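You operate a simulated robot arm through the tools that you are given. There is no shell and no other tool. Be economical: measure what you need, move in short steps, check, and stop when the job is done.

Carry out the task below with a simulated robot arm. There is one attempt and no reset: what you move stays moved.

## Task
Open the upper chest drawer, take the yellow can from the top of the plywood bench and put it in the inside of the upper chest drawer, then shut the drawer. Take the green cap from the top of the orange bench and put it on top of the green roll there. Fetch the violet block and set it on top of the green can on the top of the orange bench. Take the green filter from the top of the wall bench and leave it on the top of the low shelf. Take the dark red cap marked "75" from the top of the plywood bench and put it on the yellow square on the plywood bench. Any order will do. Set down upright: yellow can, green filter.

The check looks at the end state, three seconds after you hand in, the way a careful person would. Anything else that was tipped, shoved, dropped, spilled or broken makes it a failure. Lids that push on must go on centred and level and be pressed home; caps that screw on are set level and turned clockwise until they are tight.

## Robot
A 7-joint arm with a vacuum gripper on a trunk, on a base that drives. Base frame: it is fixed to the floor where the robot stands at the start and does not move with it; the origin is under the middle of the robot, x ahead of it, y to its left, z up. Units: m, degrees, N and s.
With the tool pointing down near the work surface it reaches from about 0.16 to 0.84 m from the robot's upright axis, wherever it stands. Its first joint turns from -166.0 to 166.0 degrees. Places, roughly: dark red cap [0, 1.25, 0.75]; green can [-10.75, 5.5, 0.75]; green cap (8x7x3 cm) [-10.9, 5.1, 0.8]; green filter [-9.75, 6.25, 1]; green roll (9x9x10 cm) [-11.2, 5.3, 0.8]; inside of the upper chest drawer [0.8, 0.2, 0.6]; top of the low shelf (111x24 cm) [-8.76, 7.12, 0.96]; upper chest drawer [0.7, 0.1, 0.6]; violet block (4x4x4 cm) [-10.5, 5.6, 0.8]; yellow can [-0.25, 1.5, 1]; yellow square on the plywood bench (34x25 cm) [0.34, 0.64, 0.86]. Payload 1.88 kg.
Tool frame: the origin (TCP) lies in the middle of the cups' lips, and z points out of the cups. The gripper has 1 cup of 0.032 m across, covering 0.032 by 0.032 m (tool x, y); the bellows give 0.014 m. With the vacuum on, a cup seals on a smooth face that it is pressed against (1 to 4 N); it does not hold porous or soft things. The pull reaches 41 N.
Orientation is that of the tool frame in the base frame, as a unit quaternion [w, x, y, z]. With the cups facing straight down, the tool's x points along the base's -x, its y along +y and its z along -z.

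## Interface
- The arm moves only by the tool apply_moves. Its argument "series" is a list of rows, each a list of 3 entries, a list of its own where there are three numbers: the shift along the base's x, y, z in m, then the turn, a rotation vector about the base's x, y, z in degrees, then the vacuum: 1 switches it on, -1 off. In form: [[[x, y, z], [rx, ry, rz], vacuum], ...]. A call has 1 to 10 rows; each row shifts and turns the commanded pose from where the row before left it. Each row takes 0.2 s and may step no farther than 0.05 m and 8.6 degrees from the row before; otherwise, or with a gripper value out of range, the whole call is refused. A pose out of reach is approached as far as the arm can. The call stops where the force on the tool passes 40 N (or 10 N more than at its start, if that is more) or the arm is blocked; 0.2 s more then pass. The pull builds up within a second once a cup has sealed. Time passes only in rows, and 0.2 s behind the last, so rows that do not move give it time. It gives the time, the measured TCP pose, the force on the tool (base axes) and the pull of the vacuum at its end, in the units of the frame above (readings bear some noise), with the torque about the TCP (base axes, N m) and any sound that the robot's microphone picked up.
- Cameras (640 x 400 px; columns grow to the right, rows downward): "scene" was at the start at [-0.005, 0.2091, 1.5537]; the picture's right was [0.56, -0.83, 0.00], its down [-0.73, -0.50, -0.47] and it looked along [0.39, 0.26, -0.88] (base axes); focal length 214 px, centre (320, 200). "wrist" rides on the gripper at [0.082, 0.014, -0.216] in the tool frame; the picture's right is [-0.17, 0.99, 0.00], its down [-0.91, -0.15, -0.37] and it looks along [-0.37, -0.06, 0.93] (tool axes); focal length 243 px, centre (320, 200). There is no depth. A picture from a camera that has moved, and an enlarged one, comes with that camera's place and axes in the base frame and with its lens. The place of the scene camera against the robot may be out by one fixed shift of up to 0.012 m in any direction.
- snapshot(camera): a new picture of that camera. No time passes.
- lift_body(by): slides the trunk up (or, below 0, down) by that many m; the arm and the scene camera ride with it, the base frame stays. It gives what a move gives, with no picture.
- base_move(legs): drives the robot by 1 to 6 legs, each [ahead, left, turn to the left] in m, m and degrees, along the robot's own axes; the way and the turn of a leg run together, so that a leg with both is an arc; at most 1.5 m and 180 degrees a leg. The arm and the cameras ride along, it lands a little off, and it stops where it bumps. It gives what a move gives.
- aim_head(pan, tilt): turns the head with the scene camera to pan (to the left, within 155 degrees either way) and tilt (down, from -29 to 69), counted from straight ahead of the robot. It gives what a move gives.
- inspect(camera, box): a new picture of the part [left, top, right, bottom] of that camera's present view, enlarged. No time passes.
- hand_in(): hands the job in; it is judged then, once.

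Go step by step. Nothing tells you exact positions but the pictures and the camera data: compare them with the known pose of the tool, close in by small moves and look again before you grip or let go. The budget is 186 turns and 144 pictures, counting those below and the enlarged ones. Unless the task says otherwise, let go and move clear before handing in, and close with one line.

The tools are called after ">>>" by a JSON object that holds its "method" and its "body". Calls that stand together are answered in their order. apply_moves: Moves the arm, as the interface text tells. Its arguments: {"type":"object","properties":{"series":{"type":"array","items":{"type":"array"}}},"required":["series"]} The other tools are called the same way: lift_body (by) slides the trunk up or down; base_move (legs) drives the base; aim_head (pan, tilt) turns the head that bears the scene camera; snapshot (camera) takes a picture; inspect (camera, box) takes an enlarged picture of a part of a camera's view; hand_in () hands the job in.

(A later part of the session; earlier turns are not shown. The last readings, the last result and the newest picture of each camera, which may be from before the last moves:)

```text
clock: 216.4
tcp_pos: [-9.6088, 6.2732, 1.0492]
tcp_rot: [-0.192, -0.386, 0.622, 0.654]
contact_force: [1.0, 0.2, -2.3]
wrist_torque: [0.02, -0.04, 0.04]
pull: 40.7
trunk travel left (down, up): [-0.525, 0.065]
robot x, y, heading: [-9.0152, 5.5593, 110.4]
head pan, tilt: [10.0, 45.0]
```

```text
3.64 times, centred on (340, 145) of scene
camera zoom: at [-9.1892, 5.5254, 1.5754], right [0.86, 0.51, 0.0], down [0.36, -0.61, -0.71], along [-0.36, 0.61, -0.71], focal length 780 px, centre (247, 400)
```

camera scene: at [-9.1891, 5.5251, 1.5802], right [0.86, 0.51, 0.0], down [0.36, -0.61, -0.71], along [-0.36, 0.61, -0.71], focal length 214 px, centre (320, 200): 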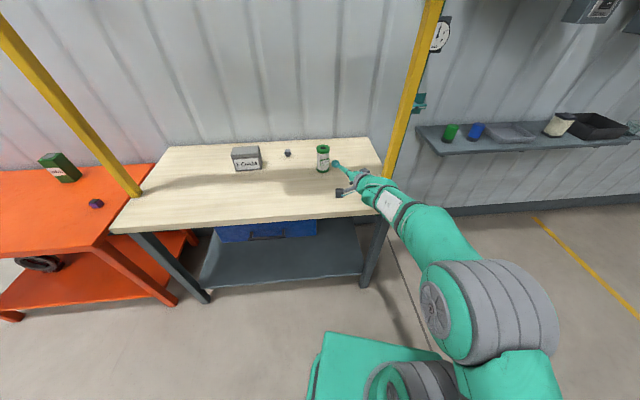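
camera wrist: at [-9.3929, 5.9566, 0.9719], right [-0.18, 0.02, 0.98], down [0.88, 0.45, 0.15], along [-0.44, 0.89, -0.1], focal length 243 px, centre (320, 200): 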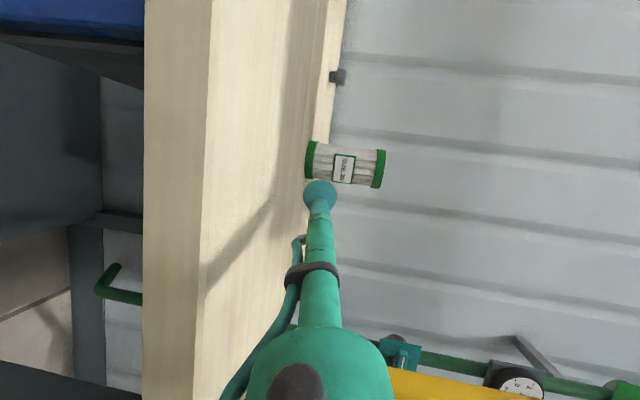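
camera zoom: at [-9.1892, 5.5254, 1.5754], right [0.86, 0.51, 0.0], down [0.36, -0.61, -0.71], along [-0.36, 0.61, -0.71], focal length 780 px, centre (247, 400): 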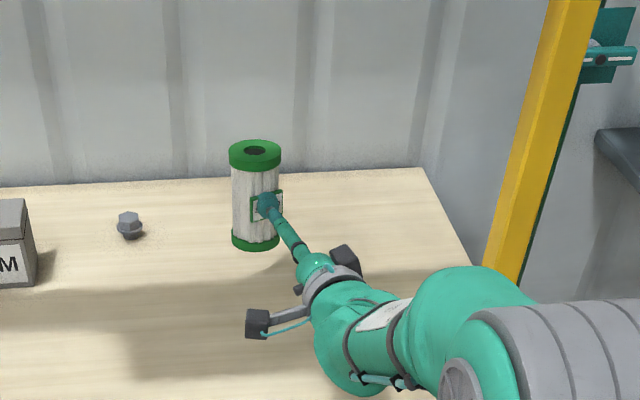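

Held firmly. I back away and move right toward the low shelf.

>>> {"method": "base_move", "body": {"legs": [[-0.45, 0, 0], [0, -0.85, 0]]}}

>>> {"method": "aim_head", "body": {"pan": -5, "tilt": 35}}

>>> {"method": "snapshot", "body": {"camera": "scene"}}

```text
clock: 223.2
tcp_pos: [-8.6516, 6.155, 1.0478]
tcp_rot: [-0.193, -0.386, 0.621, 0.654]
contact_force: [0.2, 0.0, -2.7]
wrist_torque: [-0.03, -0.05, 0.01]
pull: 40.6
trunk travel left (down, up): [-0.525, 0.065]
robot x, y, heading: [-8.0592, 5.4414, 110.6]
head pan, tilt: [10.0, 45.0]
```

```text
clock: 224.0
tcp_pos: [-8.6499, 6.1555, 1.0486]
tcp_rot: [-0.193, -0.386, 0.621, 0.654]
contact_force: [0.2, -0.7, -2.4]
wrist_torque: [0.0, -0.09, 0.01]
pull: 40.5
trunk travel left (down, up): [-0.525, 0.065]
robot x, y, heading: [-8.0598, 5.4413, 110.5]
head pan, tilt: [-5.0, 35.0]
```

```text
42 pictures are left
camera scene: at [-8.2131, 5.4216, 1.5902], right [0.96, 0.27, 0.0], down [0.15, -0.55, -0.82], along [-0.22, 0.79, -0.57], focal length 214 px, centre (320, 200)
```

scene: 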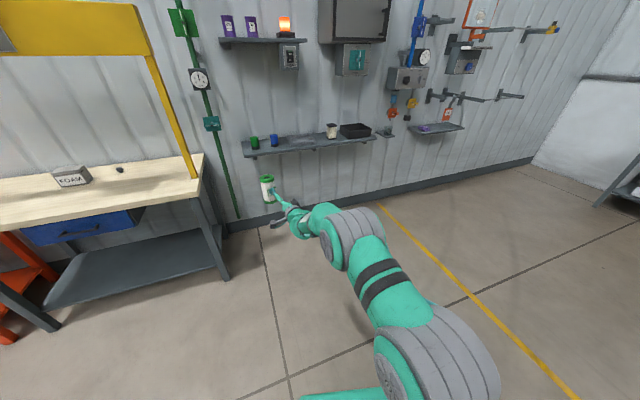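

>>> {"method": "inspect", "body": {"camera": "scene", "box": [230, 100, 410, 220]}}

```text
3.33 times, centred on (320, 160) of scene
camera zoom: at [-8.2131, 5.4216, 1.5902], right [0.96, 0.27, 0.0], down [0.15, -0.55, -0.82], along [-0.22, 0.79, -0.57], focal length 715 px, centre (320, 333)
```

zoom: 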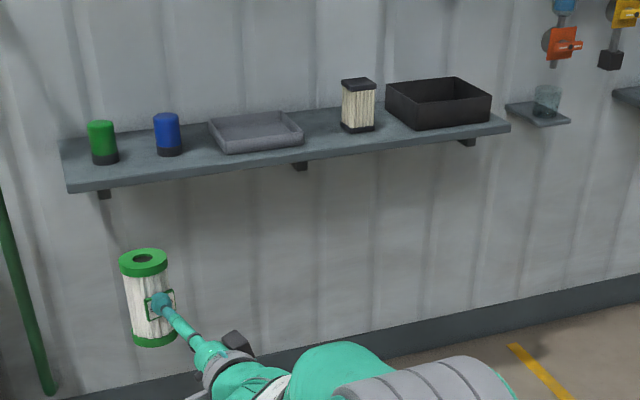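

The gap between the grey tray and the white filter on the low shelf (about 11 cm) will take the filter. I raise it, rotate so the tool faces the wall squarely, and come closer.

>>> {"method": "apply_moves", "body": {"series": [[[0, 0, 0.03], [0, 0, 0], 1], [[0, 0, 0.03], [0, 0, 0], 1], [[0, 0, 0.03], [0, 0, 0], 1], [[0, 0, 0.03], [0, 0, 0], 1]]}}

>>> {"method": "base_move", "body": {"legs": [[0, 0, -27.5], [0.43, 0.364, 0]]}}

>>> {"method": "aim_head", "body": {"pan": 20, "tilt": 40}}

>>> {"method": "snapshot", "body": {"camera": "scene"}}

>>> {"method": "snapshot", "body": {"camera": "wrist"}}

```text
clock: 225.0
tcp_pos: [-8.6522, 6.1564, 1.1701]
tcp_rot: [-0.194, -0.387, 0.621, 0.653]
contact_force: [0.6, 0.1, -1.4]
wrist_torque: [-0.02, -0.02, 0.05]
pull: 40.9
trunk travel left (down, up): [-0.525, 0.065]
robot x, y, heading: [-8.0627, 5.4441, 110.3]
head pan, tilt: [-5.0, 35.0]
```

```text
clock: 229.6
tcp_pos: [-8.5527, 6.8307, 1.1676]
tcp_rot: [-0.031, -0.226, 0.696, 0.681]
contact_force: [0.2, -0.2, -1.4]
wrist_torque: [-0.06, 0.0, 0.05]
pull: 41.5
trunk travel left (down, up): [-0.525, 0.065]
robot x, y, heading: [-8.3625, 5.9193, 82.9]
head pan, tilt: [-5.0, 35.0]
```

```text
clock: 230.5
tcp_pos: [-8.5517, 6.8307, 1.1695]
tcp_rot: [-0.03, -0.226, 0.696, 0.681]
contact_force: [-0.5, 0.1, -3.3]
wrist_torque: [-0.07, -0.04, 0.03]
pull: 40.9
trunk travel left (down, up): [-0.525, 0.065]
robot x, y, heading: [-8.3613, 5.9199, 82.4]
head pan, tilt: [20.0, 40.0]
```

```text
40 pictures are left
camera scene: at [-8.5488, 5.9744, 1.5827], right [0.98, 0.22, 0.0], down [0.14, -0.63, -0.77], along [-0.17, 0.75, -0.64], focal length 214 px, centre (320, 200)
```

scene: 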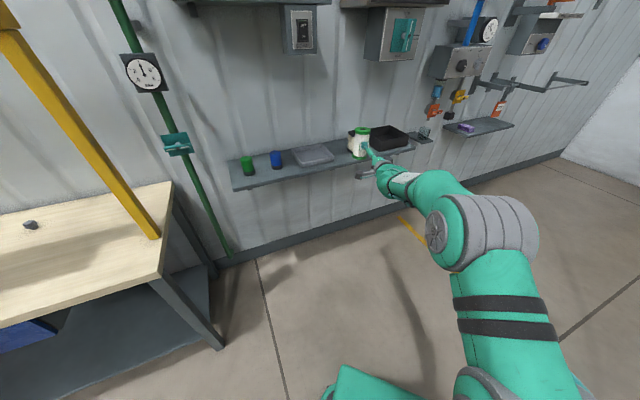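

```text
39 pictures are left
camera wrist: at [-8.5557, 6.598, 1.177], right [-0.12, 0.03, 0.99], down [0.99, -0.02, 0.12], along [0.02, 1.0, -0.03], focal length 243 px, centre (320, 200)
```

wrist: 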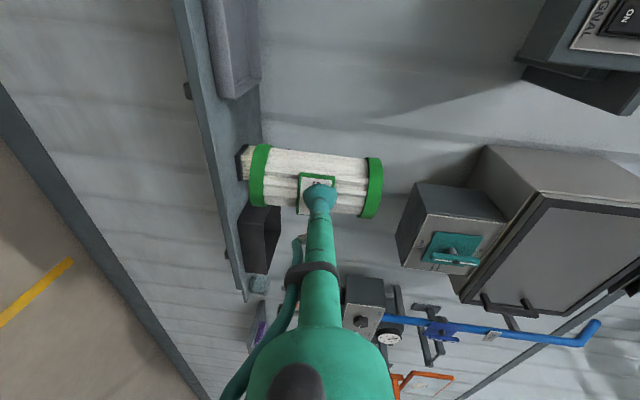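

The gap's middle is at about (-8.70, 7.14). I shift sideways first, then advance half way with the base and re-check.

>>> {"method": "base_move", "body": {"legs": [[-0.014, 0.026, 0], [0.132, 0.071, 0]]}}

>>> {"method": "inspect", "body": {"camera": "scene", "box": [220, 100, 440, 240]}}

>>> {"method": "inspect", "body": {"camera": "wrist", "box": [150, 40, 400, 260]}}

```text
clock: 232.3
tcp_pos: [-8.6356, 6.9592, 1.1688]
tcp_rot: [-0.03, -0.226, 0.696, 0.68]
contact_force: [0.3, -0.3, -2.0]
wrist_torque: [-0.02, -0.02, 0.06]
pull: 40.9
trunk travel left (down, up): [-0.525, 0.065]
robot x, y, heading: [-8.4462, 6.0519, 82.7]
head pan, tilt: [20.0, 40.0]
```

```text
2.86 times, centred on (330, 170) of scene
camera zoom: at [-8.6303, 6.1037, 1.5827], right [0.98, 0.22, 0.0], down [0.14, -0.63, -0.77], along [-0.17, 0.75, -0.64], focal length 613 px, centre (291, 286)
```

zoom: 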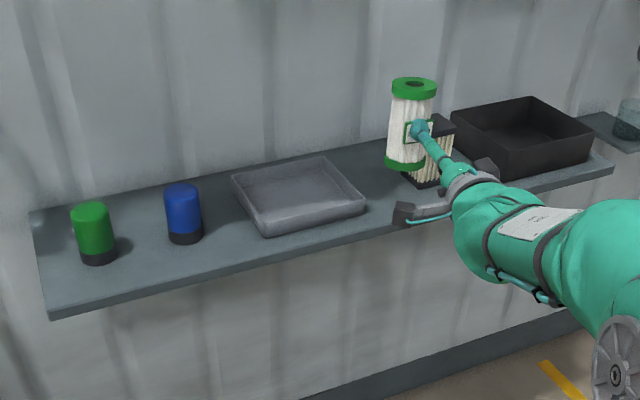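

```text
1.82 times, centred on (275, 150) of wrist
camera zoom: at [-8.6377, 6.7274, 1.1766], right [-0.12, 0.03, 0.99], down [0.99, -0.02, 0.12], along [0.02, 1.0, -0.03], focal length 441 px, centre (402, 291)
```

zoom: 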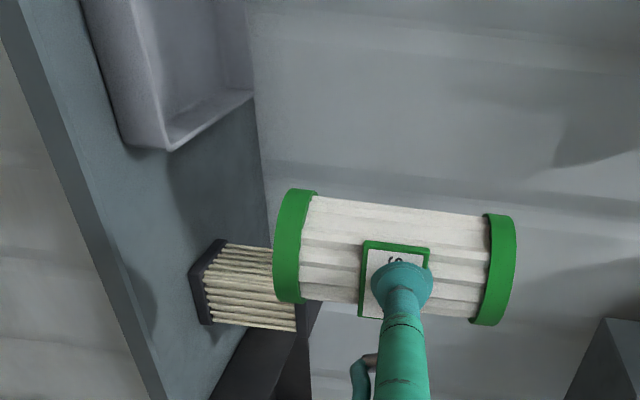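

The gap is about 14 cm wide there, centred on the filter's line. I advance 12 cm with the base.

>>> {"method": "base_move", "body": {"legs": [[0.106, 0.057, 0]]}}

>>> {"method": "inspect", "body": {"camera": "wrist", "box": [150, 40, 400, 260]}}

>>> {"method": "inspect", "body": {"camera": "scene", "box": [220, 100, 440, 240]}}

```text
clock: 233.6
tcp_pos: [-8.6794, 7.0714, 1.1677]
tcp_rot: [-0.03, -0.226, 0.697, 0.68]
contact_force: [0.3, -0.2, -2.7]
wrist_torque: [-0.09, -0.05, 0.03]
pull: 40.0
trunk travel left (down, up): [-0.525, 0.065]
robot x, y, heading: [-8.4878, 6.1634, 82.8]
head pan, tilt: [20.0, 40.0]
```

```text
1.82 times, centred on (275, 150) of wrist
camera zoom: at [-8.681, 6.8395, 1.1763], right [-0.12, 0.03, 0.99], down [0.99, -0.02, 0.12], along [0.02, 1.0, -0.03], focal length 441 px, centre (402, 291)
```

zoom: 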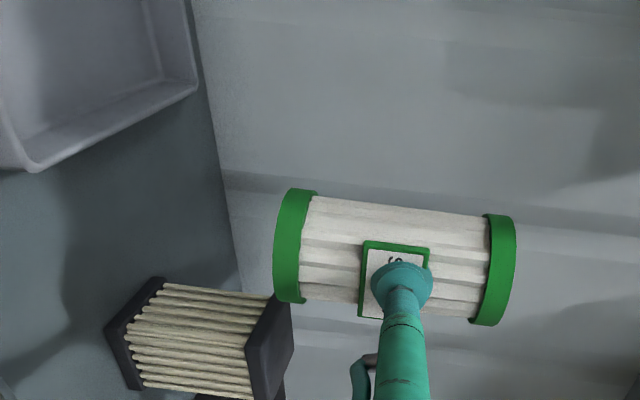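

```text
2.86 times, centred on (330, 170) of scene
camera zoom: at [-8.6734, 6.2159, 1.5827], right [0.98, 0.22, 0.0], down [0.14, -0.63, -0.77], along [-0.17, 0.75, -0.64], focal length 613 px, centre (291, 286)
```

zoom: 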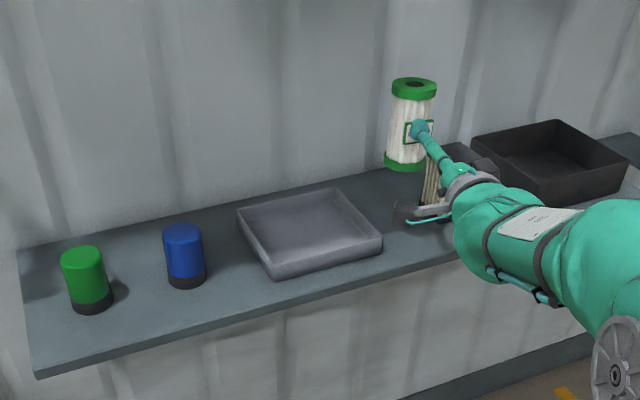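

Positioned over the gap. Lower gradually.

>>> {"method": "apply_moves", "body": {"series": [[[-0.0042, 0.0112, -0.02], [0, 0, 0], 1], [[0, 0, -0.025], [0, 0, 0], 1], [[0, 0, -0.02], [0, 0, 0], 1], [[0, 0, -0.01], [0, 0, 0], 1]]}}

>>> {"method": "inspect", "body": {"camera": "wrist", "box": [150, 60, 400, 280]}}

```text
clock: 234.6
tcp_pos: [-8.6838, 7.0829, 1.0928]
tcp_rot: [-0.031, -0.226, 0.697, 0.68]
contact_force: [0.0, 0.7, -2.2]
wrist_torque: [-0.06, -0.01, 0.04]
pull: 40.9
trunk travel left (down, up): [-0.525, 0.065]
robot x, y, heading: [-8.4862, 6.1622, 82.8]
head pan, tilt: [20.0, 40.0]
```

```text
1.82 times, centred on (275, 170) of wrist
camera zoom: at [-8.6856, 6.8505, 1.101], right [-0.12, 0.03, 0.99], down [0.99, -0.02, 0.12], along [0.02, 1.0, -0.03], focal length 441 px, centre (402, 254)
```

zoom: 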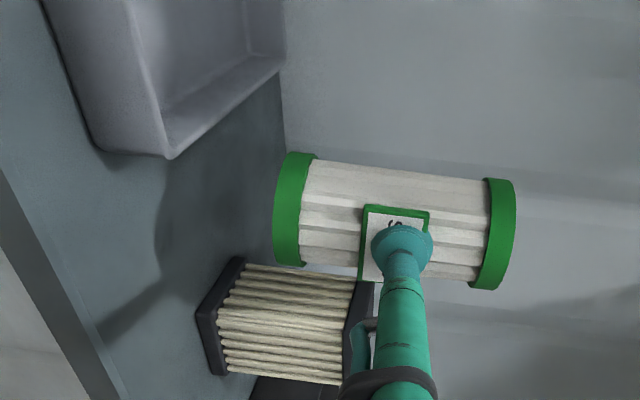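

>>> {"method": "apply_moves", "body": {"series": [[[0, 0, -0.01], [0, 0, 0], 1], [[0, 0, -0.006], [0, 0, 0], 1], [[0, 0, -0.005], [0, 0, 0], 1]]}}

```text
clock: 235.4
tcp_pos: [-8.6831, 7.0829, 1.072]
tcp_rot: [-0.03, -0.226, 0.697, 0.68]
contact_force: [-1.6, -0.3, -2.5]
wrist_torque: [-0.05, -0.03, 0.02]
pull: 40.5
trunk travel left (down, up): [-0.525, 0.065]
robot x, y, heading: [-8.485, 6.1598, 82.7]
head pan, tilt: [20.0, 40.0]
```

>>> {"method": "apply_moves", "body": {"series": [[[0, 0, -0.004], [0, 0, 0], 1], [[0, 0, -0.003], [0, 0, 0], 1]]}}

>>> {"method": "inspect", "body": {"camera": "wrist", "box": [150, 60, 400, 280]}}

```text
clock: 236.0
tcp_pos: [-8.6815, 7.083, 1.0648]
tcp_rot: [-0.03, -0.227, 0.696, 0.681]
contact_force: [-0.7, 0.9, -1.7]
wrist_torque: [-0.06, -0.04, 0.05]
pull: 40.8
trunk travel left (down, up): [-0.525, 0.065]
robot x, y, heading: [-8.4888, 6.1617, 82.7]
head pan, tilt: [20.0, 40.0]
```

```text
1.82 times, centred on (275, 170) of wrist
camera zoom: at [-8.685, 6.8507, 1.0729], right [-0.12, 0.03, 0.99], down [0.99, -0.02, 0.12], along [0.02, 1.0, -0.03], focal length 441 px, centre (402, 254)
```

zoom: 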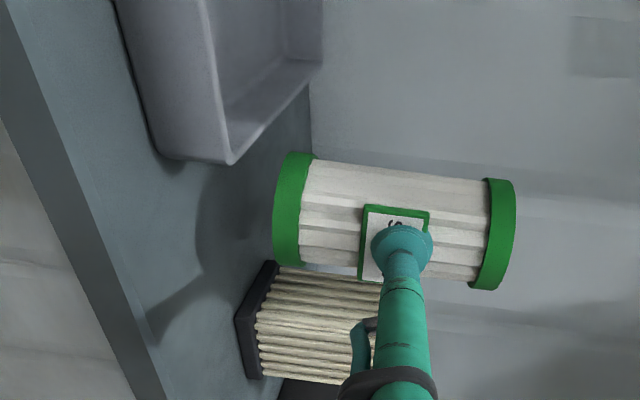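

About 3 cm to go by the picture. Continue.

>>> {"method": "apply_moves", "body": {"series": [[[0, 0, -0.008], [0, 0, 0], 1], [[0, 0, -0.006], [0, 0, 0], 1], [[0, 0, -0.004], [0, 0, 0], 1]]}}

```text
clock: 236.8
tcp_pos: [-8.6833, 7.0828, 1.0469]
tcp_rot: [-0.03, -0.227, 0.696, 0.68]
contact_force: [0.5, 0.3, -2.0]
wrist_torque: [-0.04, -0.05, 0.06]
pull: 41.0
trunk travel left (down, up): [-0.525, 0.065]
robot x, y, heading: [-8.4877, 6.1611, 82.4]
head pan, tilt: [20.0, 40.0]
```

>>> {"method": "apply_moves", "body": {"series": [[[0, 0, -0.004], [0, 0, 0], 1], [[0, 0, -0.004], [0, 0, 0], 1], [[0, 0, -0.003], [0, 0, 0], 1]]}}

>>> {"method": "inspect", "body": {"camera": "wrist", "box": [150, 60, 400, 280]}}

```text
clock: 237.6
tcp_pos: [-8.6834, 7.0824, 1.036]
tcp_rot: [-0.03, -0.226, 0.696, 0.681]
contact_force: [0.5, 0.4, -2.6]
wrist_torque: [-0.04, -0.08, 0.05]
pull: 40.3
trunk travel left (down, up): [-0.525, 0.065]
robot x, y, heading: [-8.4851, 6.1645, 82.6]
head pan, tilt: [20.0, 40.0]
```

```text
1.82 times, centred on (275, 170) of wrist
camera zoom: at [-8.685, 6.8504, 1.0441], right [-0.12, 0.03, 0.99], down [0.99, -0.02, 0.12], along [0.02, 1.0, -0.03], focal length 441 px, centre (402, 254)
```

zoom: 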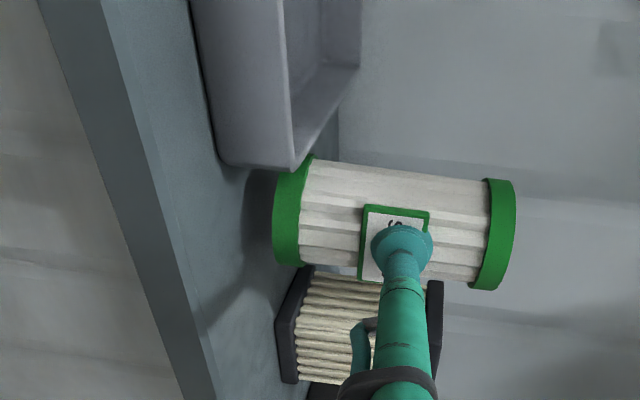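

>>> {"method": "apply_moves", "body": {"series": [[[0.0047, 0.0018, -0.002], [0, 0, 0], 1], [[0, 0, -0.004], [0, 0, 0], 1], [[0, 0, -0.003], [0, 0, 0], 1]]}}

```text
clock: 238.4
tcp_pos: [-8.6785, 7.0844, 1.0267]
tcp_rot: [-0.03, -0.226, 0.696, 0.68]
contact_force: [-0.6, -0.3, -2.4]
wrist_torque: [-0.05, -0.02, 0.03]
pull: 40.8
trunk travel left (down, up): [-0.525, 0.065]
robot x, y, heading: [-8.4867, 6.1617, 82.7]
head pan, tilt: [20.0, 40.0]
```

>>> {"method": "apply_moves", "body": {"series": [[[0, 0, -0.003], [0, 0, 0], 1], [[0, 0, -0.003], [0, 0, 0], 1]]}}

```text
clock: 239.0
tcp_pos: [-8.6786, 7.084, 1.0218]
tcp_rot: [-0.03, -0.226, 0.696, 0.681]
contact_force: [-1.0, 0.0, 0.1]
wrist_torque: [-0.01, 0.01, 0.03]
pull: 40.8
trunk travel left (down, up): [-0.525, 0.065]
robot x, y, heading: [-8.4878, 6.1611, 82.5]
head pan, tilt: [20.0, 40.0]
```

Touching. One more small press, then check.

>>> {"method": "apply_moves", "body": {"series": [[[0, 0, -0.002], [0, 0, 0], 1]]}}

>>> {"method": "inspect", "body": {"camera": "scene", "box": [290, 110, 410, 210]}}

```text
clock: 239.4
tcp_pos: [-8.6776, 7.0839, 1.022]
tcp_rot: [-0.031, -0.227, 0.695, 0.681]
contact_force: [-0.4, -1.5, 2.9]
wrist_torque: [0.13, 0.1, 0.06]
pull: 40.7
trunk travel left (down, up): [-0.525, 0.065]
robot x, y, heading: [-8.4878, 6.1628, 82.7]
head pan, tilt: [20.0, 40.0]
```

```text
4.00 times, centred on (350, 160) of scene
camera zoom: at [-8.6733, 6.215, 1.5829], right [0.98, 0.22, 0.0], down [0.14, -0.63, -0.77], along [-0.17, 0.75, -0.64], focal length 858 px, centre (200, 360)
```

zoom: 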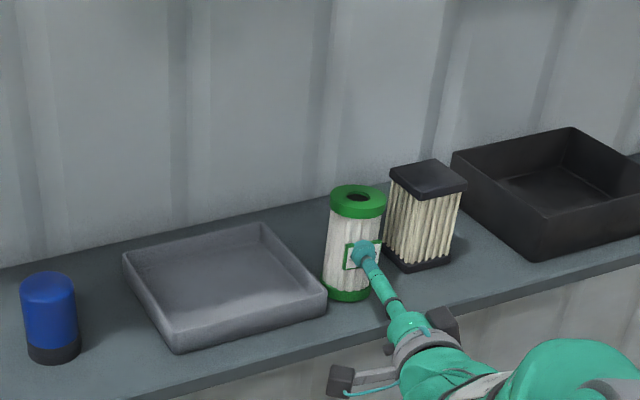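

It stands upright on the shelf. Release and retreat straight back.

>>> {"method": "apply_moves", "body": {"series": [[[0, 0, 0.001], [0, 0, 0], -1], [[0, 0, 0], [0, 0, 0], -1], [[0, 0, 0], [0, 0, 0], -1], [[0, 0, 0], [0, 0, 0], -1], [[0.0018, -0.0047, 0], [0, 0, 0], -1], [[0.0035, -0.0093, 0], [0, 0, 0], -1], [[0.01, -0.028, 0], [0, 0, 0], -1], [[0.014, -0.037, 0], [0, 0, 0], -1], [[0.014, -0.037, 0], [0, 0, 0], -1]]}}

>>> {"method": "snapshot", "body": {"camera": "scene"}}

```text
clock: 241.4
tcp_pos: [-8.6347, 6.9676, 1.0192]
tcp_rot: [-0.031, -0.226, 0.696, 0.681]
contact_force: [-0.3, 0.2, 0.0]
wrist_torque: [0.03, 0.05, -0.01]
pull: 0.1
trunk travel left (down, up): [-0.525, 0.065]
robot x, y, heading: [-8.4823, 6.1597, 82.7]
head pan, tilt: [20.0, 40.0]
```

```text
30 pictures are left
camera scene: at [-8.6735, 6.2157, 1.5827], right [0.98, 0.22, 0.0], down [0.14, -0.63, -0.77], along [-0.17, 0.75, -0.64], focal length 214 px, centre (320, 200)
```

scene: 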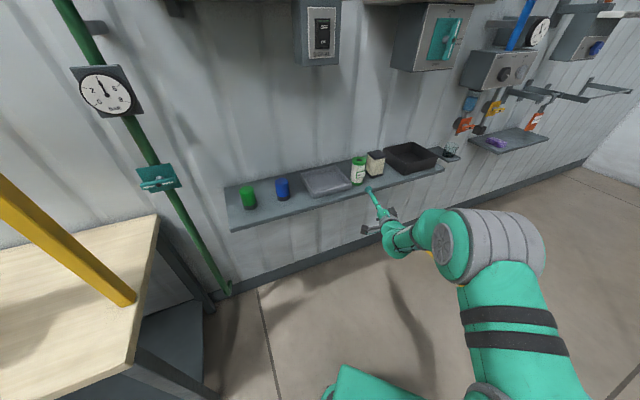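

The filter stands well. I back off and bring the tool to pointing down again.

>>> {"method": "base_move", "body": {"legs": [[-0.53, -0.28, 0]]}}

>>> {"method": "apply_moves", "body": {"series": [[[0.003, -0.02, 0.015], [-7.85, -2.94, 0], -1], [[0.003, -0.02, 0.015], [-7.85, -2.94, 0], -1], [[0.003, -0.02, 0.015], [-7.85, -2.94, 0], -1], [[0.003, -0.02, 0.015], [-7.85, -2.94, 0], -1], [[0.003, -0.02, 0.015], [-7.85, -2.94, 0], -1], [[0.003, -0.02, 0.015], [-7.85, -2.94, 0], -1], [[0.003, -0.02, 0.015], [-7.85, -2.94, 0], -1], [[0.003, -0.02, 0.015], [-7.85, -2.94, 0], -1], [[0.003, -0.02, 0.015], [-7.85, -2.94, 0], -1], [[0.003, -0.02, 0.015], [-7.85, -2.94, 0], -1]]}}

```text
clock: 244.8
tcp_pos: [-8.4227, 6.4091, 1.0194]
tcp_rot: [-0.03, -0.224, 0.697, 0.68]
contact_force: [-0.5, 0.7, 0.2]
wrist_torque: [-0.01, 0.0, 0.0]
pull: 0.1
trunk travel left (down, up): [-0.525, 0.065]
robot x, y, heading: [-8.2755, 5.6023, 82.7]
head pan, tilt: [20.0, 40.0]
```

```text
clock: 247.2
tcp_pos: [-8.4438, 6.2052, 1.1697]
tcp_rot: [-0.073, -0.304, 0.95, 0.024]
contact_force: [-0.3, -0.5, -0.3]
wrist_torque: [-0.01, -0.02, -0.01]
pull: 0.0
out of reach, approached as far as the arm can: row 5
trunk travel left (down, up): [-0.525, 0.065]
robot x, y, heading: [-8.2725, 5.6057, 82.7]
head pan, tilt: [20.0, 40.0]
stopped in row 10: the arm was blocked; the commanded pose is now the measured one
```

>>> {"method": "apply_moves", "body": {"series": [[[0.01, -0.02, 0.0], [0, -4.4, 0], -1], [[0.01, -0.02, 0.0], [0, -4.3, 0], -1], [[0.01, -0.03, 0], [0, 0, 8], -1], [[0.01, -0.03, 0], [0, 0, 8], -1], [[0.01, -0.03, 0], [0, 0, 8], -1], [[0, 0, 0], [0, 0, 8], -1], [[0, 0, 0], [0, 0, 8], -1], [[0, 0, 0], [0, 0, 8], -1]]}}

>>> {"method": "base_move", "body": {"legs": [[0, 0, 43.3], [0.31, 1.11, 0], [0.31, 1.11, 0]]}}

>>> {"method": "aim_head", "body": {"pan": 5, "tilt": 42}}

>>> {"method": "snapshot", "body": {"camera": "scene"}}

```text
clock: 248.9
tcp_pos: [-8.3925, 6.0736, 1.1687]
tcp_rot: [-0.001, -0.667, 0.745, 0.0]
contact_force: [0.6, 0.4, -0.5]
wrist_torque: [-0.01, 0.0, 0.01]
pull: 0.0
trunk travel left (down, up): [-0.525, 0.065]
robot x, y, heading: [-8.2738, 5.6025, 82.7]
head pan, tilt: [20.0, 40.0]
```

```text
clock: 262.3
tcp_pos: [-10.8604, 5.0925, 1.1701]
tcp_rot: [0.0, 0.89, -0.456, 0.0]
contact_force: [-0.1, -0.6, -0.1]
wrist_torque: [0.07, -0.01, -0.01]
pull: 0.1
trunk travel left (down, up): [-0.525, 0.065]
robot x, y, heading: [-10.4573, 4.827, 124.4]
head pan, tilt: [20.0, 40.0]
```

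```text
clock: 263.1
tcp_pos: [-10.8604, 5.0935, 1.1705]
tcp_rot: [0.0, 0.89, -0.455, -0.001]
contact_force: [0.5, 0.6, 0.0]
wrist_torque: [-0.02, -0.02, -0.01]
pull: 0.0
trunk travel left (down, up): [-0.525, 0.065]
robot x, y, heading: [-10.4611, 4.8203, 124.9]
head pan, tilt: [5.0, 42.0]
```

```text
29 pictures are left
camera scene: at [-10.6104, 4.753, 1.5798], right [0.77, 0.64, 0.0], down [0.43, -0.51, -0.74], along [-0.48, 0.57, -0.67], focal length 214 px, centre (320, 200)
```

scene: 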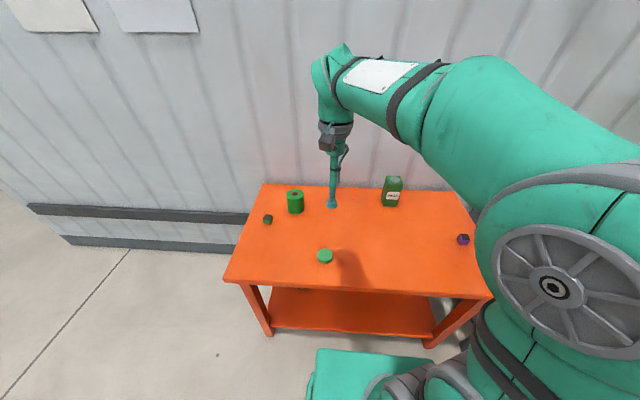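

>>> {"method": "snapshot", "body": {"camera": "wrist"}}

>>> {"method": "inspect", "body": {"camera": "scene", "box": [240, 160, 480, 290]}}

```text
28 pictures are left
camera wrist: at [-10.8251, 5.0179, 1.3871], right [-0.9, -0.44, 0.0], down [-0.41, 0.83, 0.37], along [-0.17, 0.34, -0.93], focal length 243 px, centre (320, 200)
```

wrist: 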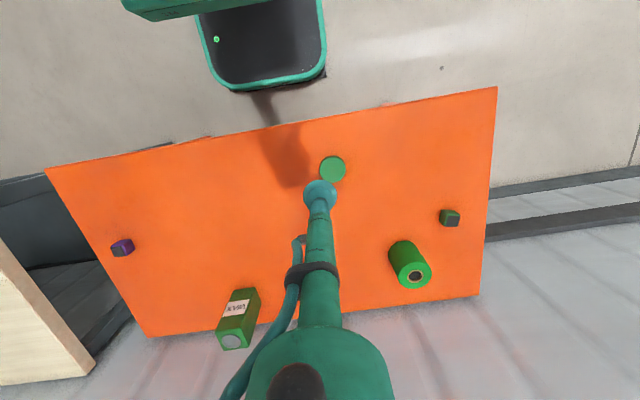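

```text
2.67 times, centred on (360, 225) of scene
camera zoom: at [-10.6104, 4.753, 1.5798], right [0.77, 0.64, 0.0], down [0.43, -0.51, -0.74], along [-0.48, 0.57, -0.67], focal length 572 px, centre (213, 133)
```

zoom: 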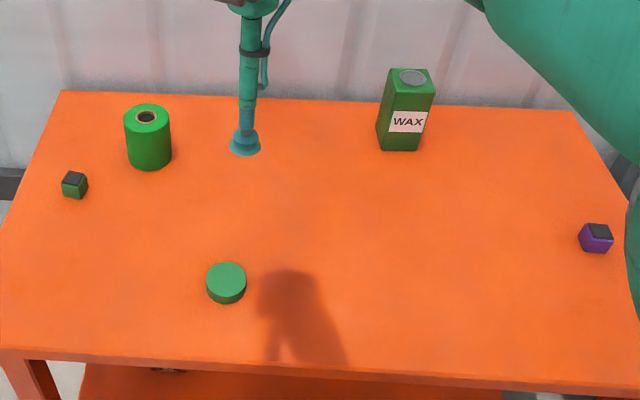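

All four items are located: cap (-10.916, 5.136, 0.83), roll (-11.21, 5.27, top 0.90), can (-10.87, 5.62, top 0.95), violet block (-10.507, 5.593, 0.83). Moving 0.1 m ahead makes all reachable.

>>> {"method": "base_move", "body": {"legs": [[0.1, 0, 0]]}}

```text
clock: 264.2
tcp_pos: [-10.9188, 5.1764, 1.1693]
tcp_rot: [-0.001, 0.89, -0.456, 0.0]
contact_force: [-0.3, 0.5, 0.4]
wrist_torque: [-0.02, 0.01, 0.02]
pull: 0.2
trunk travel left (down, up): [-0.525, 0.065]
robot x, y, heading: [-10.5146, 4.9063, 124.9]
head pan, tilt: [5.0, 42.0]
```

>>> {"method": "apply_moves", "body": {"series": [[[0.002, -0.02, -0.04], [0, 0, 0], -1], [[0.001, -0.02, -0.04], [0, 0, 0], -1], [[0, 0, -0.045], [0, 0, 0], -1], [[0, 0, -0.045], [0, 0, 0], -1], [[0, 0, -0.045], [0, 0, 0], -1], [[0, 0, -0.045], [0, 0, 0], -1]]}}

>>> {"method": "snapshot", "body": {"camera": "wrist"}}

```text
clock: 265.6
tcp_pos: [-10.9139, 5.1362, 0.909]
tcp_rot: [0.0, 0.89, -0.456, 0.001]
contact_force: [-0.6, 0.1, -0.6]
wrist_torque: [0.01, -0.01, -0.03]
pull: 0.1
trunk travel left (down, up): [-0.525, 0.065]
robot x, y, heading: [-10.5145, 4.907, 124.7]
head pan, tilt: [5.0, 42.0]
```

```text
26 pictures are left
camera wrist: at [-10.8787, 5.0597, 1.1262], right [-0.9, -0.44, 0.0], down [-0.41, 0.83, 0.38], along [-0.17, 0.34, -0.93], focal length 243 px, centre (320, 200)
```

wrist: 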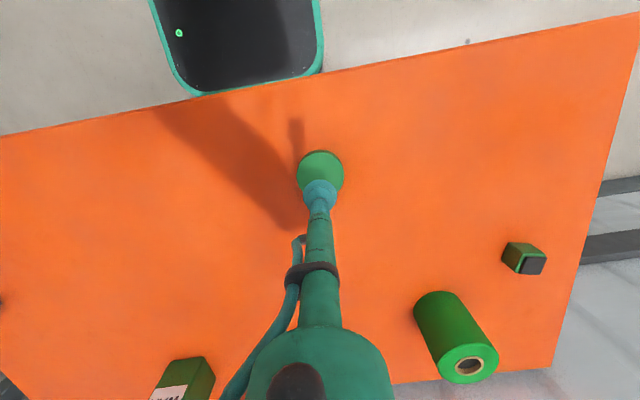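

Directly above the cap. Descend onto it.

>>> {"method": "apply_moves", "body": {"series": [[[-0.003, 0, -0.03], [0, 0, 0], 1], [[0, 0, -0.03], [0, 0, 0], 1], [[0, 0, -0.01], [0, 0, 0], 1], [[0, 0, -0.006], [0, 0, 0], 1]]}}

```text
clock: 266.6
tcp_pos: [-10.9184, 5.1365, 0.8332]
tcp_rot: [0.0, 0.89, -0.456, 0.0]
contact_force: [0.3, 0.1, -0.1]
wrist_torque: [0.0, 0.0, 0.03]
pull: 0.0
trunk travel left (down, up): [-0.525, 0.065]
robot x, y, heading: [-10.5124, 4.9058, 125.1]
head pan, tilt: [5.0, 42.0]
```

>>> {"method": "apply_moves", "body": {"series": [[[0, 0, -0.004], [0, 0, 0], 1], [[0, 0, -0.004], [0, 0, 0], 1]]}}

>>> {"method": "inspect", "body": {"camera": "wrist", "box": [260, 130, 380, 230]}}

```text
clock: 267.2
tcp_pos: [-10.9166, 5.1367, 0.8259]
tcp_rot: [0.0, 0.89, -0.455, 0.0]
contact_force: [-0.6, -0.5, 0.0]
wrist_torque: [-0.02, -0.01, 0.03]
pull: 40.7
trunk travel left (down, up): [-0.525, 0.065]
robot x, y, heading: [-10.5167, 4.9068, 124.8]
head pan, tilt: [5.0, 42.0]
```

```text
4.00 times, centred on (320, 180) of wrist
camera zoom: at [-10.8823, 5.0604, 1.0429], right [-0.9, -0.44, 0.0], down [-0.41, 0.83, 0.37], along [-0.17, 0.34, -0.93], focal length 970 px, centre (320, 280)
```

zoom: 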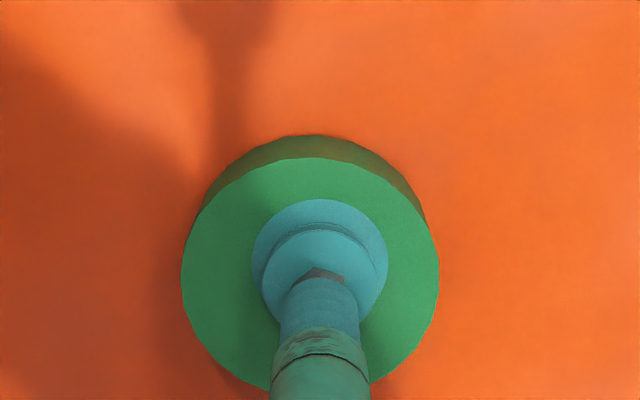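

Sealed, nearly centred. Lift and carry over the roll.

>>> {"method": "apply_moves", "body": {"series": [[[0, 0, 0.01], [0, 0, 0], 1], [[0, 0, 0.03], [0, 0, 0], 1], [[0, 0, 0.045], [0, 0, 0], 1], [[0, 0, 0.045], [0, 0, 0], 1], [[-0.02, 0.009, 0.03], [0, 0, 0], 1], [[-0.04, 0.018, 0.01], [0, 0, 0], 1], [[-0.04, 0.018, 0], [0, 0, 0], 1], [[-0.04, 0.018, 0], [0, 0, 0], 1], [[-0.04, 0.018, 0], [0, 0, 0], 1], [[-0.04, 0.018, 0], [0, 0, 0], 1]]}}

>>> {"method": "apply_moves", "body": {"series": [[[-0.04, 0.019, 0], [0, 0, 0], 1], [[-0.04, 0.019, 0], [0, 0, 0], 1]]}}

>>> {"method": "snapshot", "body": {"camera": "wrist"}}

>>> {"method": "inspect", "body": {"camera": "scene", "box": [190, 140, 350, 260]}}

```text
clock: 269.4
tcp_pos: [-11.1401, 5.2346, 0.9967]
tcp_rot: [0.0, 0.89, -0.456, -0.001]
contact_force: [1.0, -0.3, -0.8]
wrist_torque: [-0.02, -0.01, 0.0]
pull: 40.2
trunk travel left (down, up): [-0.525, 0.065]
robot x, y, heading: [-10.5156, 4.9053, 124.9]
head pan, tilt: [5.0, 42.0]
```

```text
clock: 270.1
tcp_pos: [-11.2169, 5.2715, 0.9923]
tcp_rot: [0.0, 0.89, -0.456, 0.005]
contact_force: [-1.1, -0.5, -7.0]
wrist_torque: [-0.01, -0.13, -0.04]
pull: 41.3
trunk travel left (down, up): [-0.525, 0.065]
robot x, y, heading: [-10.5147, 4.9037, 124.7]
head pan, tilt: [5.0, 42.0]
```

```text
24 pictures are left
camera wrist: at [-11.1826, 5.1969, 1.2096], right [-0.9, -0.44, -0.01], down [-0.41, 0.83, 0.37], along [-0.16, 0.33, -0.93], focal length 243 px, centre (320, 200)
```

wrist: 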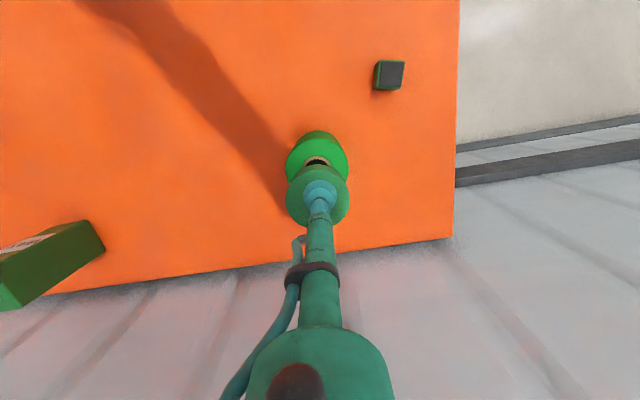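

```text
3.33 times, centred on (270, 200) of scene
camera zoom: at [-10.6681, 4.8358, 1.5795], right [0.77, 0.64, 0.0], down [0.43, -0.51, -0.74], along [-0.47, 0.57, -0.67], focal length 715 px, centre (487, 200)
```

zoom: 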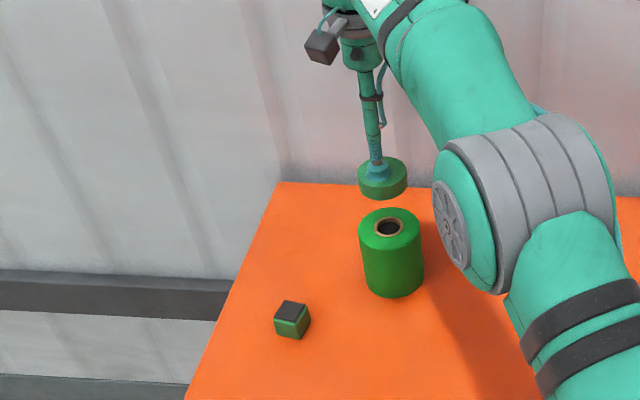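

>>> {"method": "inspect", "body": {"camera": "wrist", "box": [265, 115, 375, 235]}}

```text
3.33 times, centred on (320, 175) of wrist
camera zoom: at [-11.1826, 5.1969, 1.2096], right [-0.9, -0.44, -0.01], down [-0.41, 0.83, 0.37], along [-0.16, 0.33, -0.93], focal length 809 px, centre (320, 283)
```

zoom: 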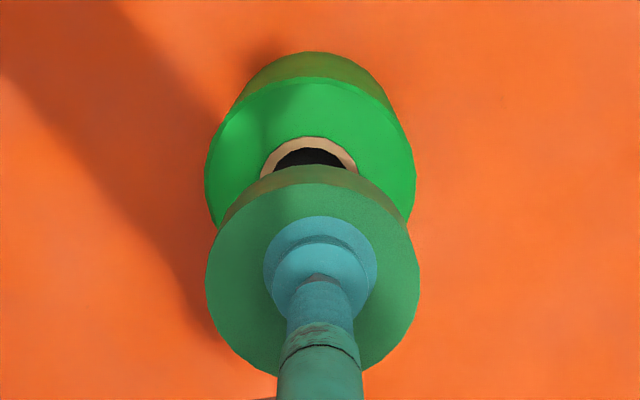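

Cap needs a 4–5 mm correction to be centred on the roll. Shift and lower.

>>> {"method": "apply_moves", "body": {"series": [[[0.0043, -0.0045, -0.02], [0, 0, 0], 1], [[0, 0, -0.02], [0, 0, 0], 1], [[0, 0, -0.01], [0, 0, 0], 1]]}}

>>> {"method": "inspect", "body": {"camera": "scene", "box": [250, 170, 330, 230]}}

```text
clock: 270.9
tcp_pos: [-11.2142, 5.2677, 0.9451]
tcp_rot: [0.001, 0.89, -0.456, 0.0]
contact_force: [0.6, 0.4, 0.2]
wrist_torque: [-0.01, -0.03, 0.02]
pull: 40.7
trunk travel left (down, up): [-0.525, 0.065]
robot x, y, heading: [-10.5123, 4.9025, 124.9]
head pan, tilt: [5.0, 42.0]
```

```text
6.67 times, centred on (290, 200) of scene
camera zoom: at [-10.6676, 4.8356, 1.5798], right [0.77, 0.64, 0.0], down [0.43, -0.51, -0.74], along [-0.48, 0.57, -0.67], focal length 1430 px, centre (520, 200)
```

zoom: 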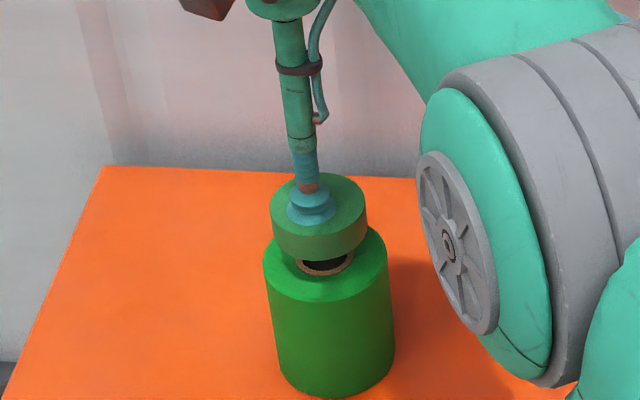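

>>> {"method": "apply_moves", "body": {"series": [[[0.001, 0.001, -0.006], [0, 0, 0], 1], [[0, 0, -0.005], [0, 0, 0], 1], [[0, 0, -0.003], [0, 0, 0], 1]]}}

```text
clock: 271.6
tcp_pos: [-11.2139, 5.2695, 0.932]
tcp_rot: [0.0, 0.89, -0.456, 0.0]
contact_force: [0.8, -0.2, -0.3]
wrist_torque: [0.02, 0.0, 0.05]
pull: 40.6
trunk travel left (down, up): [-0.525, 0.065]
robot x, y, heading: [-10.5133, 4.9054, 124.8]
head pan, tilt: [5.0, 42.0]
```

>>> {"method": "apply_moves", "body": {"series": [[[0, 0, -0.003], [0, 0, 0], 1], [[0, 0, -0.003], [0, 0, 0], 1]]}}

>>> {"method": "inspect", "body": {"camera": "scene", "box": [250, 170, 330, 230]}}

```text
clock: 272.2
tcp_pos: [-11.2139, 5.27, 0.9263]
tcp_rot: [0.0, 0.89, -0.457, 0.0]
contact_force: [-0.2, 0.0, -0.3]
wrist_torque: [0.01, 0.02, -0.02]
pull: 40.3
trunk travel left (down, up): [-0.525, 0.065]
robot x, y, heading: [-10.5178, 4.9081, 124.9]
head pan, tilt: [5.0, 42.0]
```

```text
6.67 times, centred on (290, 200) of scene
camera zoom: at [-10.6677, 4.8356, 1.5798], right [0.77, 0.64, 0.0], down [0.43, -0.51, -0.74], along [-0.48, 0.57, -0.67], focal length 1430 px, centre (520, 200)
```

zoom: 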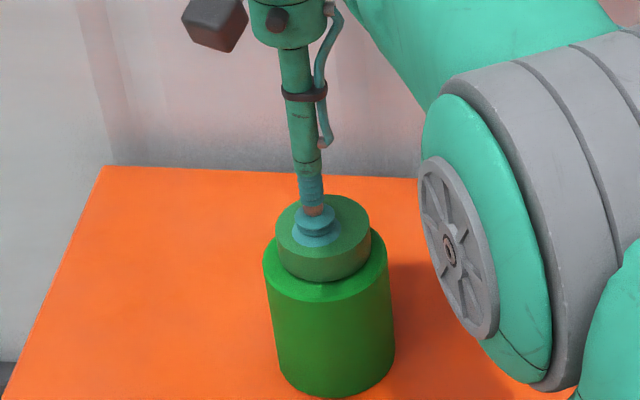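

>>> {"method": "apply_moves", "body": {"series": [[[0.002, -0.0005, -0.003], [0, 0, 0], 1], [[0, 0, -0.003], [0, 0, 0], 1]]}}

```text
clock: 272.9
tcp_pos: [-11.212, 5.2698, 0.9218]
tcp_rot: [0.001, 0.89, -0.455, -0.001]
contact_force: [0.5, -1.3, 5.7]
wrist_torque: [-0.03, 0.0, 0.0]
pull: 40.7
trunk travel left (down, up): [-0.525, 0.065]
robot x, y, heading: [-10.5126, 4.9066, 124.8]
head pan, tilt: [5.0, 42.0]
```

Seated on the roll. Release and rise.

>>> {"method": "apply_moves", "body": {"series": [[[0, 0, 0.001], [0, 0, 0], -1], [[0, 0, 0], [0, 0, 0], -1], [[0, 0, 0], [0, 0, 0], -1], [[0, 0, 0.003], [0, 0, 0], -1], [[0, 0, 0.01], [0, 0, 0], -1], [[0, 0, 0.03], [0, 0, 0], -1], [[0.01, -0.005, 0.03], [0, 0, 0], -1], [[0.035, -0.01, 0.03], [0, 0, 0], -1], [[0.04, -0.005, 0.02], [0, 0, 0], -1], [[0.04, 0.0, 0.02], [0, 0, 0], -1]]}}

>>> {"method": "inspect", "body": {"camera": "scene", "box": [250, 170, 330, 230]}}

```text
clock: 275.1
tcp_pos: [-11.0849, 5.2483, 1.064]
tcp_rot: [0.0, 0.89, -0.456, 0.0]
contact_force: [0.2, -0.1, 0.4]
wrist_torque: [0.0, -0.04, -0.01]
pull: 0.1
trunk travel left (down, up): [-0.525, 0.065]
robot x, y, heading: [-10.515, 4.9044, 124.9]
head pan, tilt: [5.0, 42.0]
```

```text
6.67 times, centred on (290, 200) of scene
camera zoom: at [-10.6675, 4.8355, 1.5798], right [0.77, 0.64, 0.0], down [0.43, -0.51, -0.74], along [-0.48, 0.57, -0.67], focal length 1430 px, centre (520, 200)
```

zoom: 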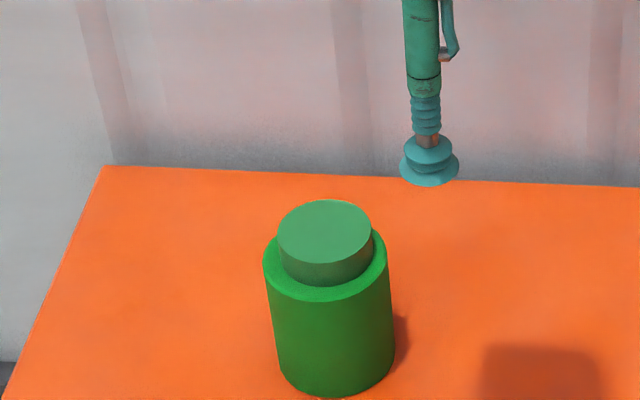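

Cap sits level and centred on the roll. Now to the violet block.

>>> {"method": "apply_moves", "body": {"series": [[[0.0385, 0.023, 0], [0, 0, 0], -1], [[0.0385, 0.023, 0], [0, 0, 0], -1], [[0.0385, 0.023, 0], [0, 0, 0], -1], [[0.0385, 0.023, 0], [0, 0, 0], -1], [[0.0385, 0.023, 0], [0, 0, 0], -1], [[0.0385, 0.023, 0], [0, 0, 0], -1], [[0.0385, 0.023, 0], [0, 0, 0], -1], [[0.0385, 0.023, 0], [0, 0, 0], -1], [[0.0385, 0.023, 0], [0, 0, 0], -1], [[0.0385, 0.023, 0], [0, 0, 0], -1]]}}

>>> {"method": "apply_moves", "body": {"series": [[[0.0385, 0.023, 0], [0, 0, 0], -1], [[0.0385, 0.023, 0], [0, 0, 0], -1], [[0.0385, 0.023, -0.02], [0, 0, 0], -1], [[0.0385, 0.023, -0.02], [0, 0, 0], -1], [[0.039, 0.023, -0.02], [0, 0, 0], -1], [[0, 0, -0.04], [0, 0, 0], -1], [[0, 0, -0.04], [0, 0, 0], -1]]}}

>>> {"method": "snapshot", "body": {"camera": "wrist"}}

```text
clock: 277.2
tcp_pos: [-10.7035, 5.4797, 1.064]
tcp_rot: [0.0, 0.89, -0.456, 0.0]
contact_force: [0.1, 0.1, -0.5]
wrist_torque: [0.02, -0.02, 0.0]
pull: 0.0
trunk travel left (down, up): [-0.525, 0.065]
robot x, y, heading: [-10.5151, 4.9049, 124.7]
head pan, tilt: [5.0, 42.0]
```

```text
clock: 278.9
tcp_pos: [-10.5078, 5.595, 0.9236]
tcp_rot: [0.001, 0.89, -0.457, 0.0]
contact_force: [-0.2, 0.6, -0.2]
wrist_torque: [-0.01, 0.0, 0.0]
pull: 0.1
trunk travel left (down, up): [-0.525, 0.065]
robot x, y, heading: [-10.5143, 4.9038, 124.9]
head pan, tilt: [5.0, 42.0]
```

```text
18 pictures are left
camera wrist: at [-10.4727, 5.5189, 1.1408], right [-0.9, -0.44, 0.0], down [-0.41, 0.83, 0.37], along [-0.16, 0.34, -0.93], focal length 243 px, centre (320, 200)
```

wrist: 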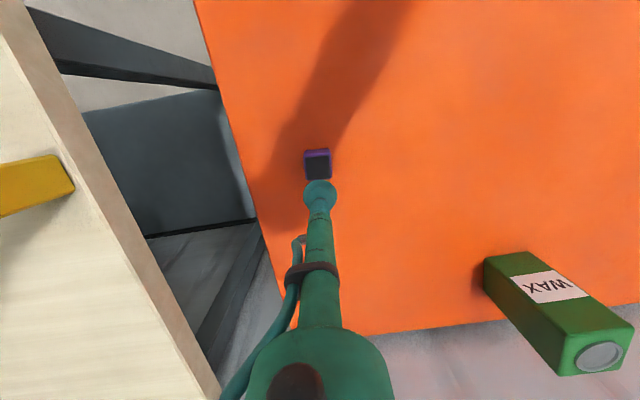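

>>> {"method": "inspect", "body": {"camera": "wrist", "box": [280, 135, 360, 215]}}

```text
5.00 times, centred on (320, 175) of wrist
camera zoom: at [-10.4727, 5.5189, 1.1408], right [-0.9, -0.44, 0.0], down [-0.41, 0.83, 0.37], along [-0.16, 0.34, -0.93], focal length 1213 px, centre (320, 325)
```

zoom: 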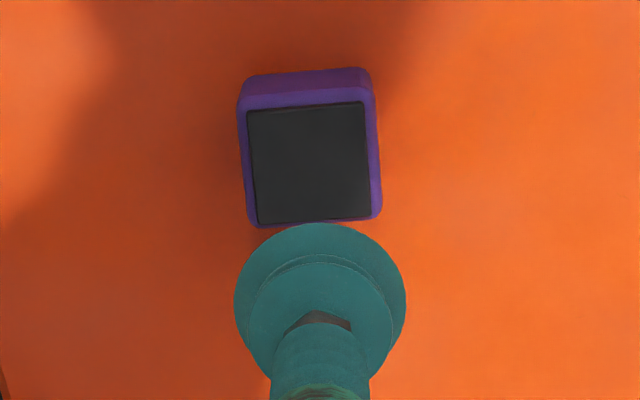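

The block's top has a dark flat panel. I shift 6 mm and try to seal on it.

>>> {"method": "apply_moves", "body": {"series": [[[0.0048, -0.004, -0.03], [0, 0, 0], 1], [[0, 0, -0.03], [0, 0, 0], 1], [[0, 0, -0.012], [0, 0, 0], 1], [[0, 0, -0.006], [0, 0, 0], 1]]}}

```text
clock: 279.9
tcp_pos: [-10.5029, 5.5908, 0.8455]
tcp_rot: [0.0, 0.89, -0.455, 0.0]
contact_force: [-0.1, 0.5, -0.1]
wrist_torque: [0.02, 0.01, -0.04]
pull: 0.1
trunk travel left (down, up): [-0.525, 0.065]
robot x, y, heading: [-10.5175, 4.9058, 124.5]
head pan, tilt: [5.0, 42.0]
```

>>> {"method": "apply_moves", "body": {"series": [[[0, 0, -0.005], [0, 0, 0], 1], [[0, 0, -0.004], [0, 0, 0], 1]]}}

>>> {"method": "inspect", "body": {"camera": "wrist", "box": [270, 140, 370, 220]}}

```text
clock: 280.4
tcp_pos: [-10.5038, 5.5912, 0.836]
tcp_rot: [0.0, 0.889, -0.457, 0.0]
contact_force: [-0.2, -0.5, -1.0]
wrist_torque: [0.03, -0.03, -0.01]
pull: 40.5
trunk travel left (down, up): [-0.525, 0.065]
robot x, y, heading: [-10.5143, 4.9054, 124.8]
head pan, tilt: [5.0, 42.0]
```

```text
5.00 times, centred on (320, 180) of wrist
camera zoom: at [-10.4674, 5.5147, 1.0536], right [-0.9, -0.44, 0.0], down [-0.41, 0.83, 0.37], along [-0.17, 0.34, -0.93], focal length 1213 px, centre (320, 300)
```

zoom: 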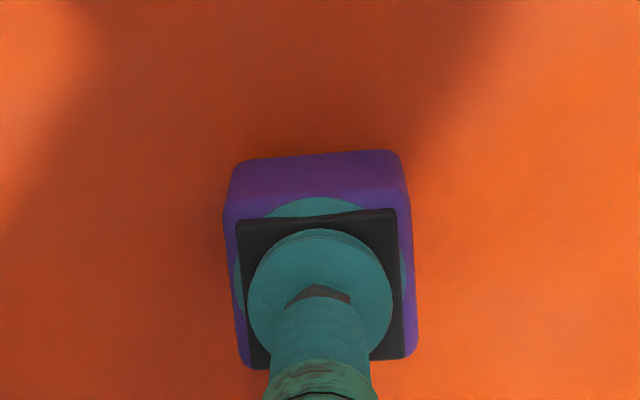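

Sealed. Lift and carry toward the green can.

>>> {"method": "apply_moves", "body": {"series": [[[0, 0, 0.01], [0, 0, 0], 1], [[0, 0, 0.03], [0, 0, 0], 1], [[0, 0, 0.045], [0, 0, 0], 1], [[0, 0, 0.045], [0, 0, 0], 1], [[0, 0, 0.045], [0, 0, 0], 1], [[0, -0.02, 0.03], [0, 0, 0], 1], [[-0.035, -0.01, 0.005], [0, 0, 0], 1], [[-0.04, 0, 0], [0, 0, 0], 1], [[-0.04, 0.0, 0], [0, 0, 0], 1], [[-0.04, 0.0, 0], [0, 0, 0], 1]]}}

>>> {"method": "apply_moves", "body": {"series": [[[-0.04, 0.005, 0], [0, 0, 0], 1], [[-0.04, 0.005, 0], [0, 0, 0], 1], [[-0.04, 0.01, 0], [0, 0, 0], 1], [[-0.04, 0.015, 0], [0, 0, 0], 1], [[-0.035, 0.015, 0], [0, 0, 0], 1]]}}

>>> {"method": "snapshot", "body": {"camera": "wrist"}}

>>> {"method": "inspect", "body": {"camera": "scene", "box": [330, 120, 450, 220]}}

```text
clock: 282.6
tcp_pos: [-10.658, 5.5592, 1.0457]
tcp_rot: [0.0, 0.89, -0.457, 0.0]
contact_force: [0.3, -0.4, -0.7]
wrist_torque: [-0.03, -0.01, -0.02]
pull: 40.7
trunk travel left (down, up): [-0.525, 0.065]
robot x, y, heading: [-10.5169, 4.9089, 124.8]
head pan, tilt: [5.0, 42.0]
```

```text
clock: 283.9
tcp_pos: [-10.8537, 5.6109, 1.0444]
tcp_rot: [0.001, 0.89, -0.456, 0.0]
contact_force: [-0.1, 0.3, -0.9]
wrist_torque: [-0.05, -0.05, 0.01]
pull: 40.4
trunk travel left (down, up): [-0.525, 0.065]
robot x, y, heading: [-10.5151, 4.9066, 124.4]
head pan, tilt: [5.0, 42.0]
```

```text
15 pictures are left
camera wrist: at [-10.8181, 5.5356, 1.2624], right [-0.9, -0.44, 0.0], down [-0.41, 0.83, 0.37], along [-0.16, 0.33, -0.93], focal length 243 px, centre (320, 200)
```

wrist: 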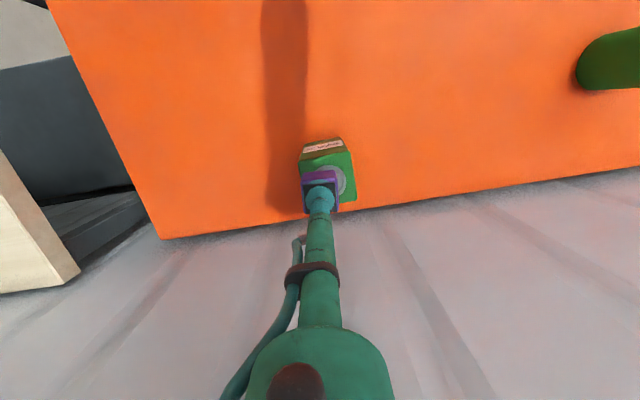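

```text
4.00 times, centred on (390, 170) of scene
camera zoom: at [-10.6682, 4.8367, 1.5797], right [0.77, 0.64, 0.0], down [0.43, -0.51, -0.74], along [-0.48, 0.57, -0.67], focal length 858 px, centre (40, 320)
```

zoom: 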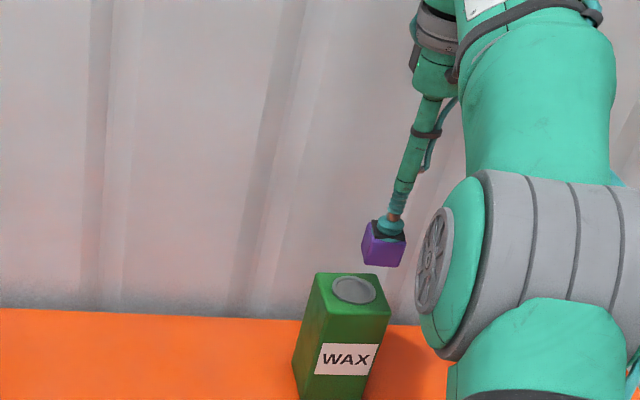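

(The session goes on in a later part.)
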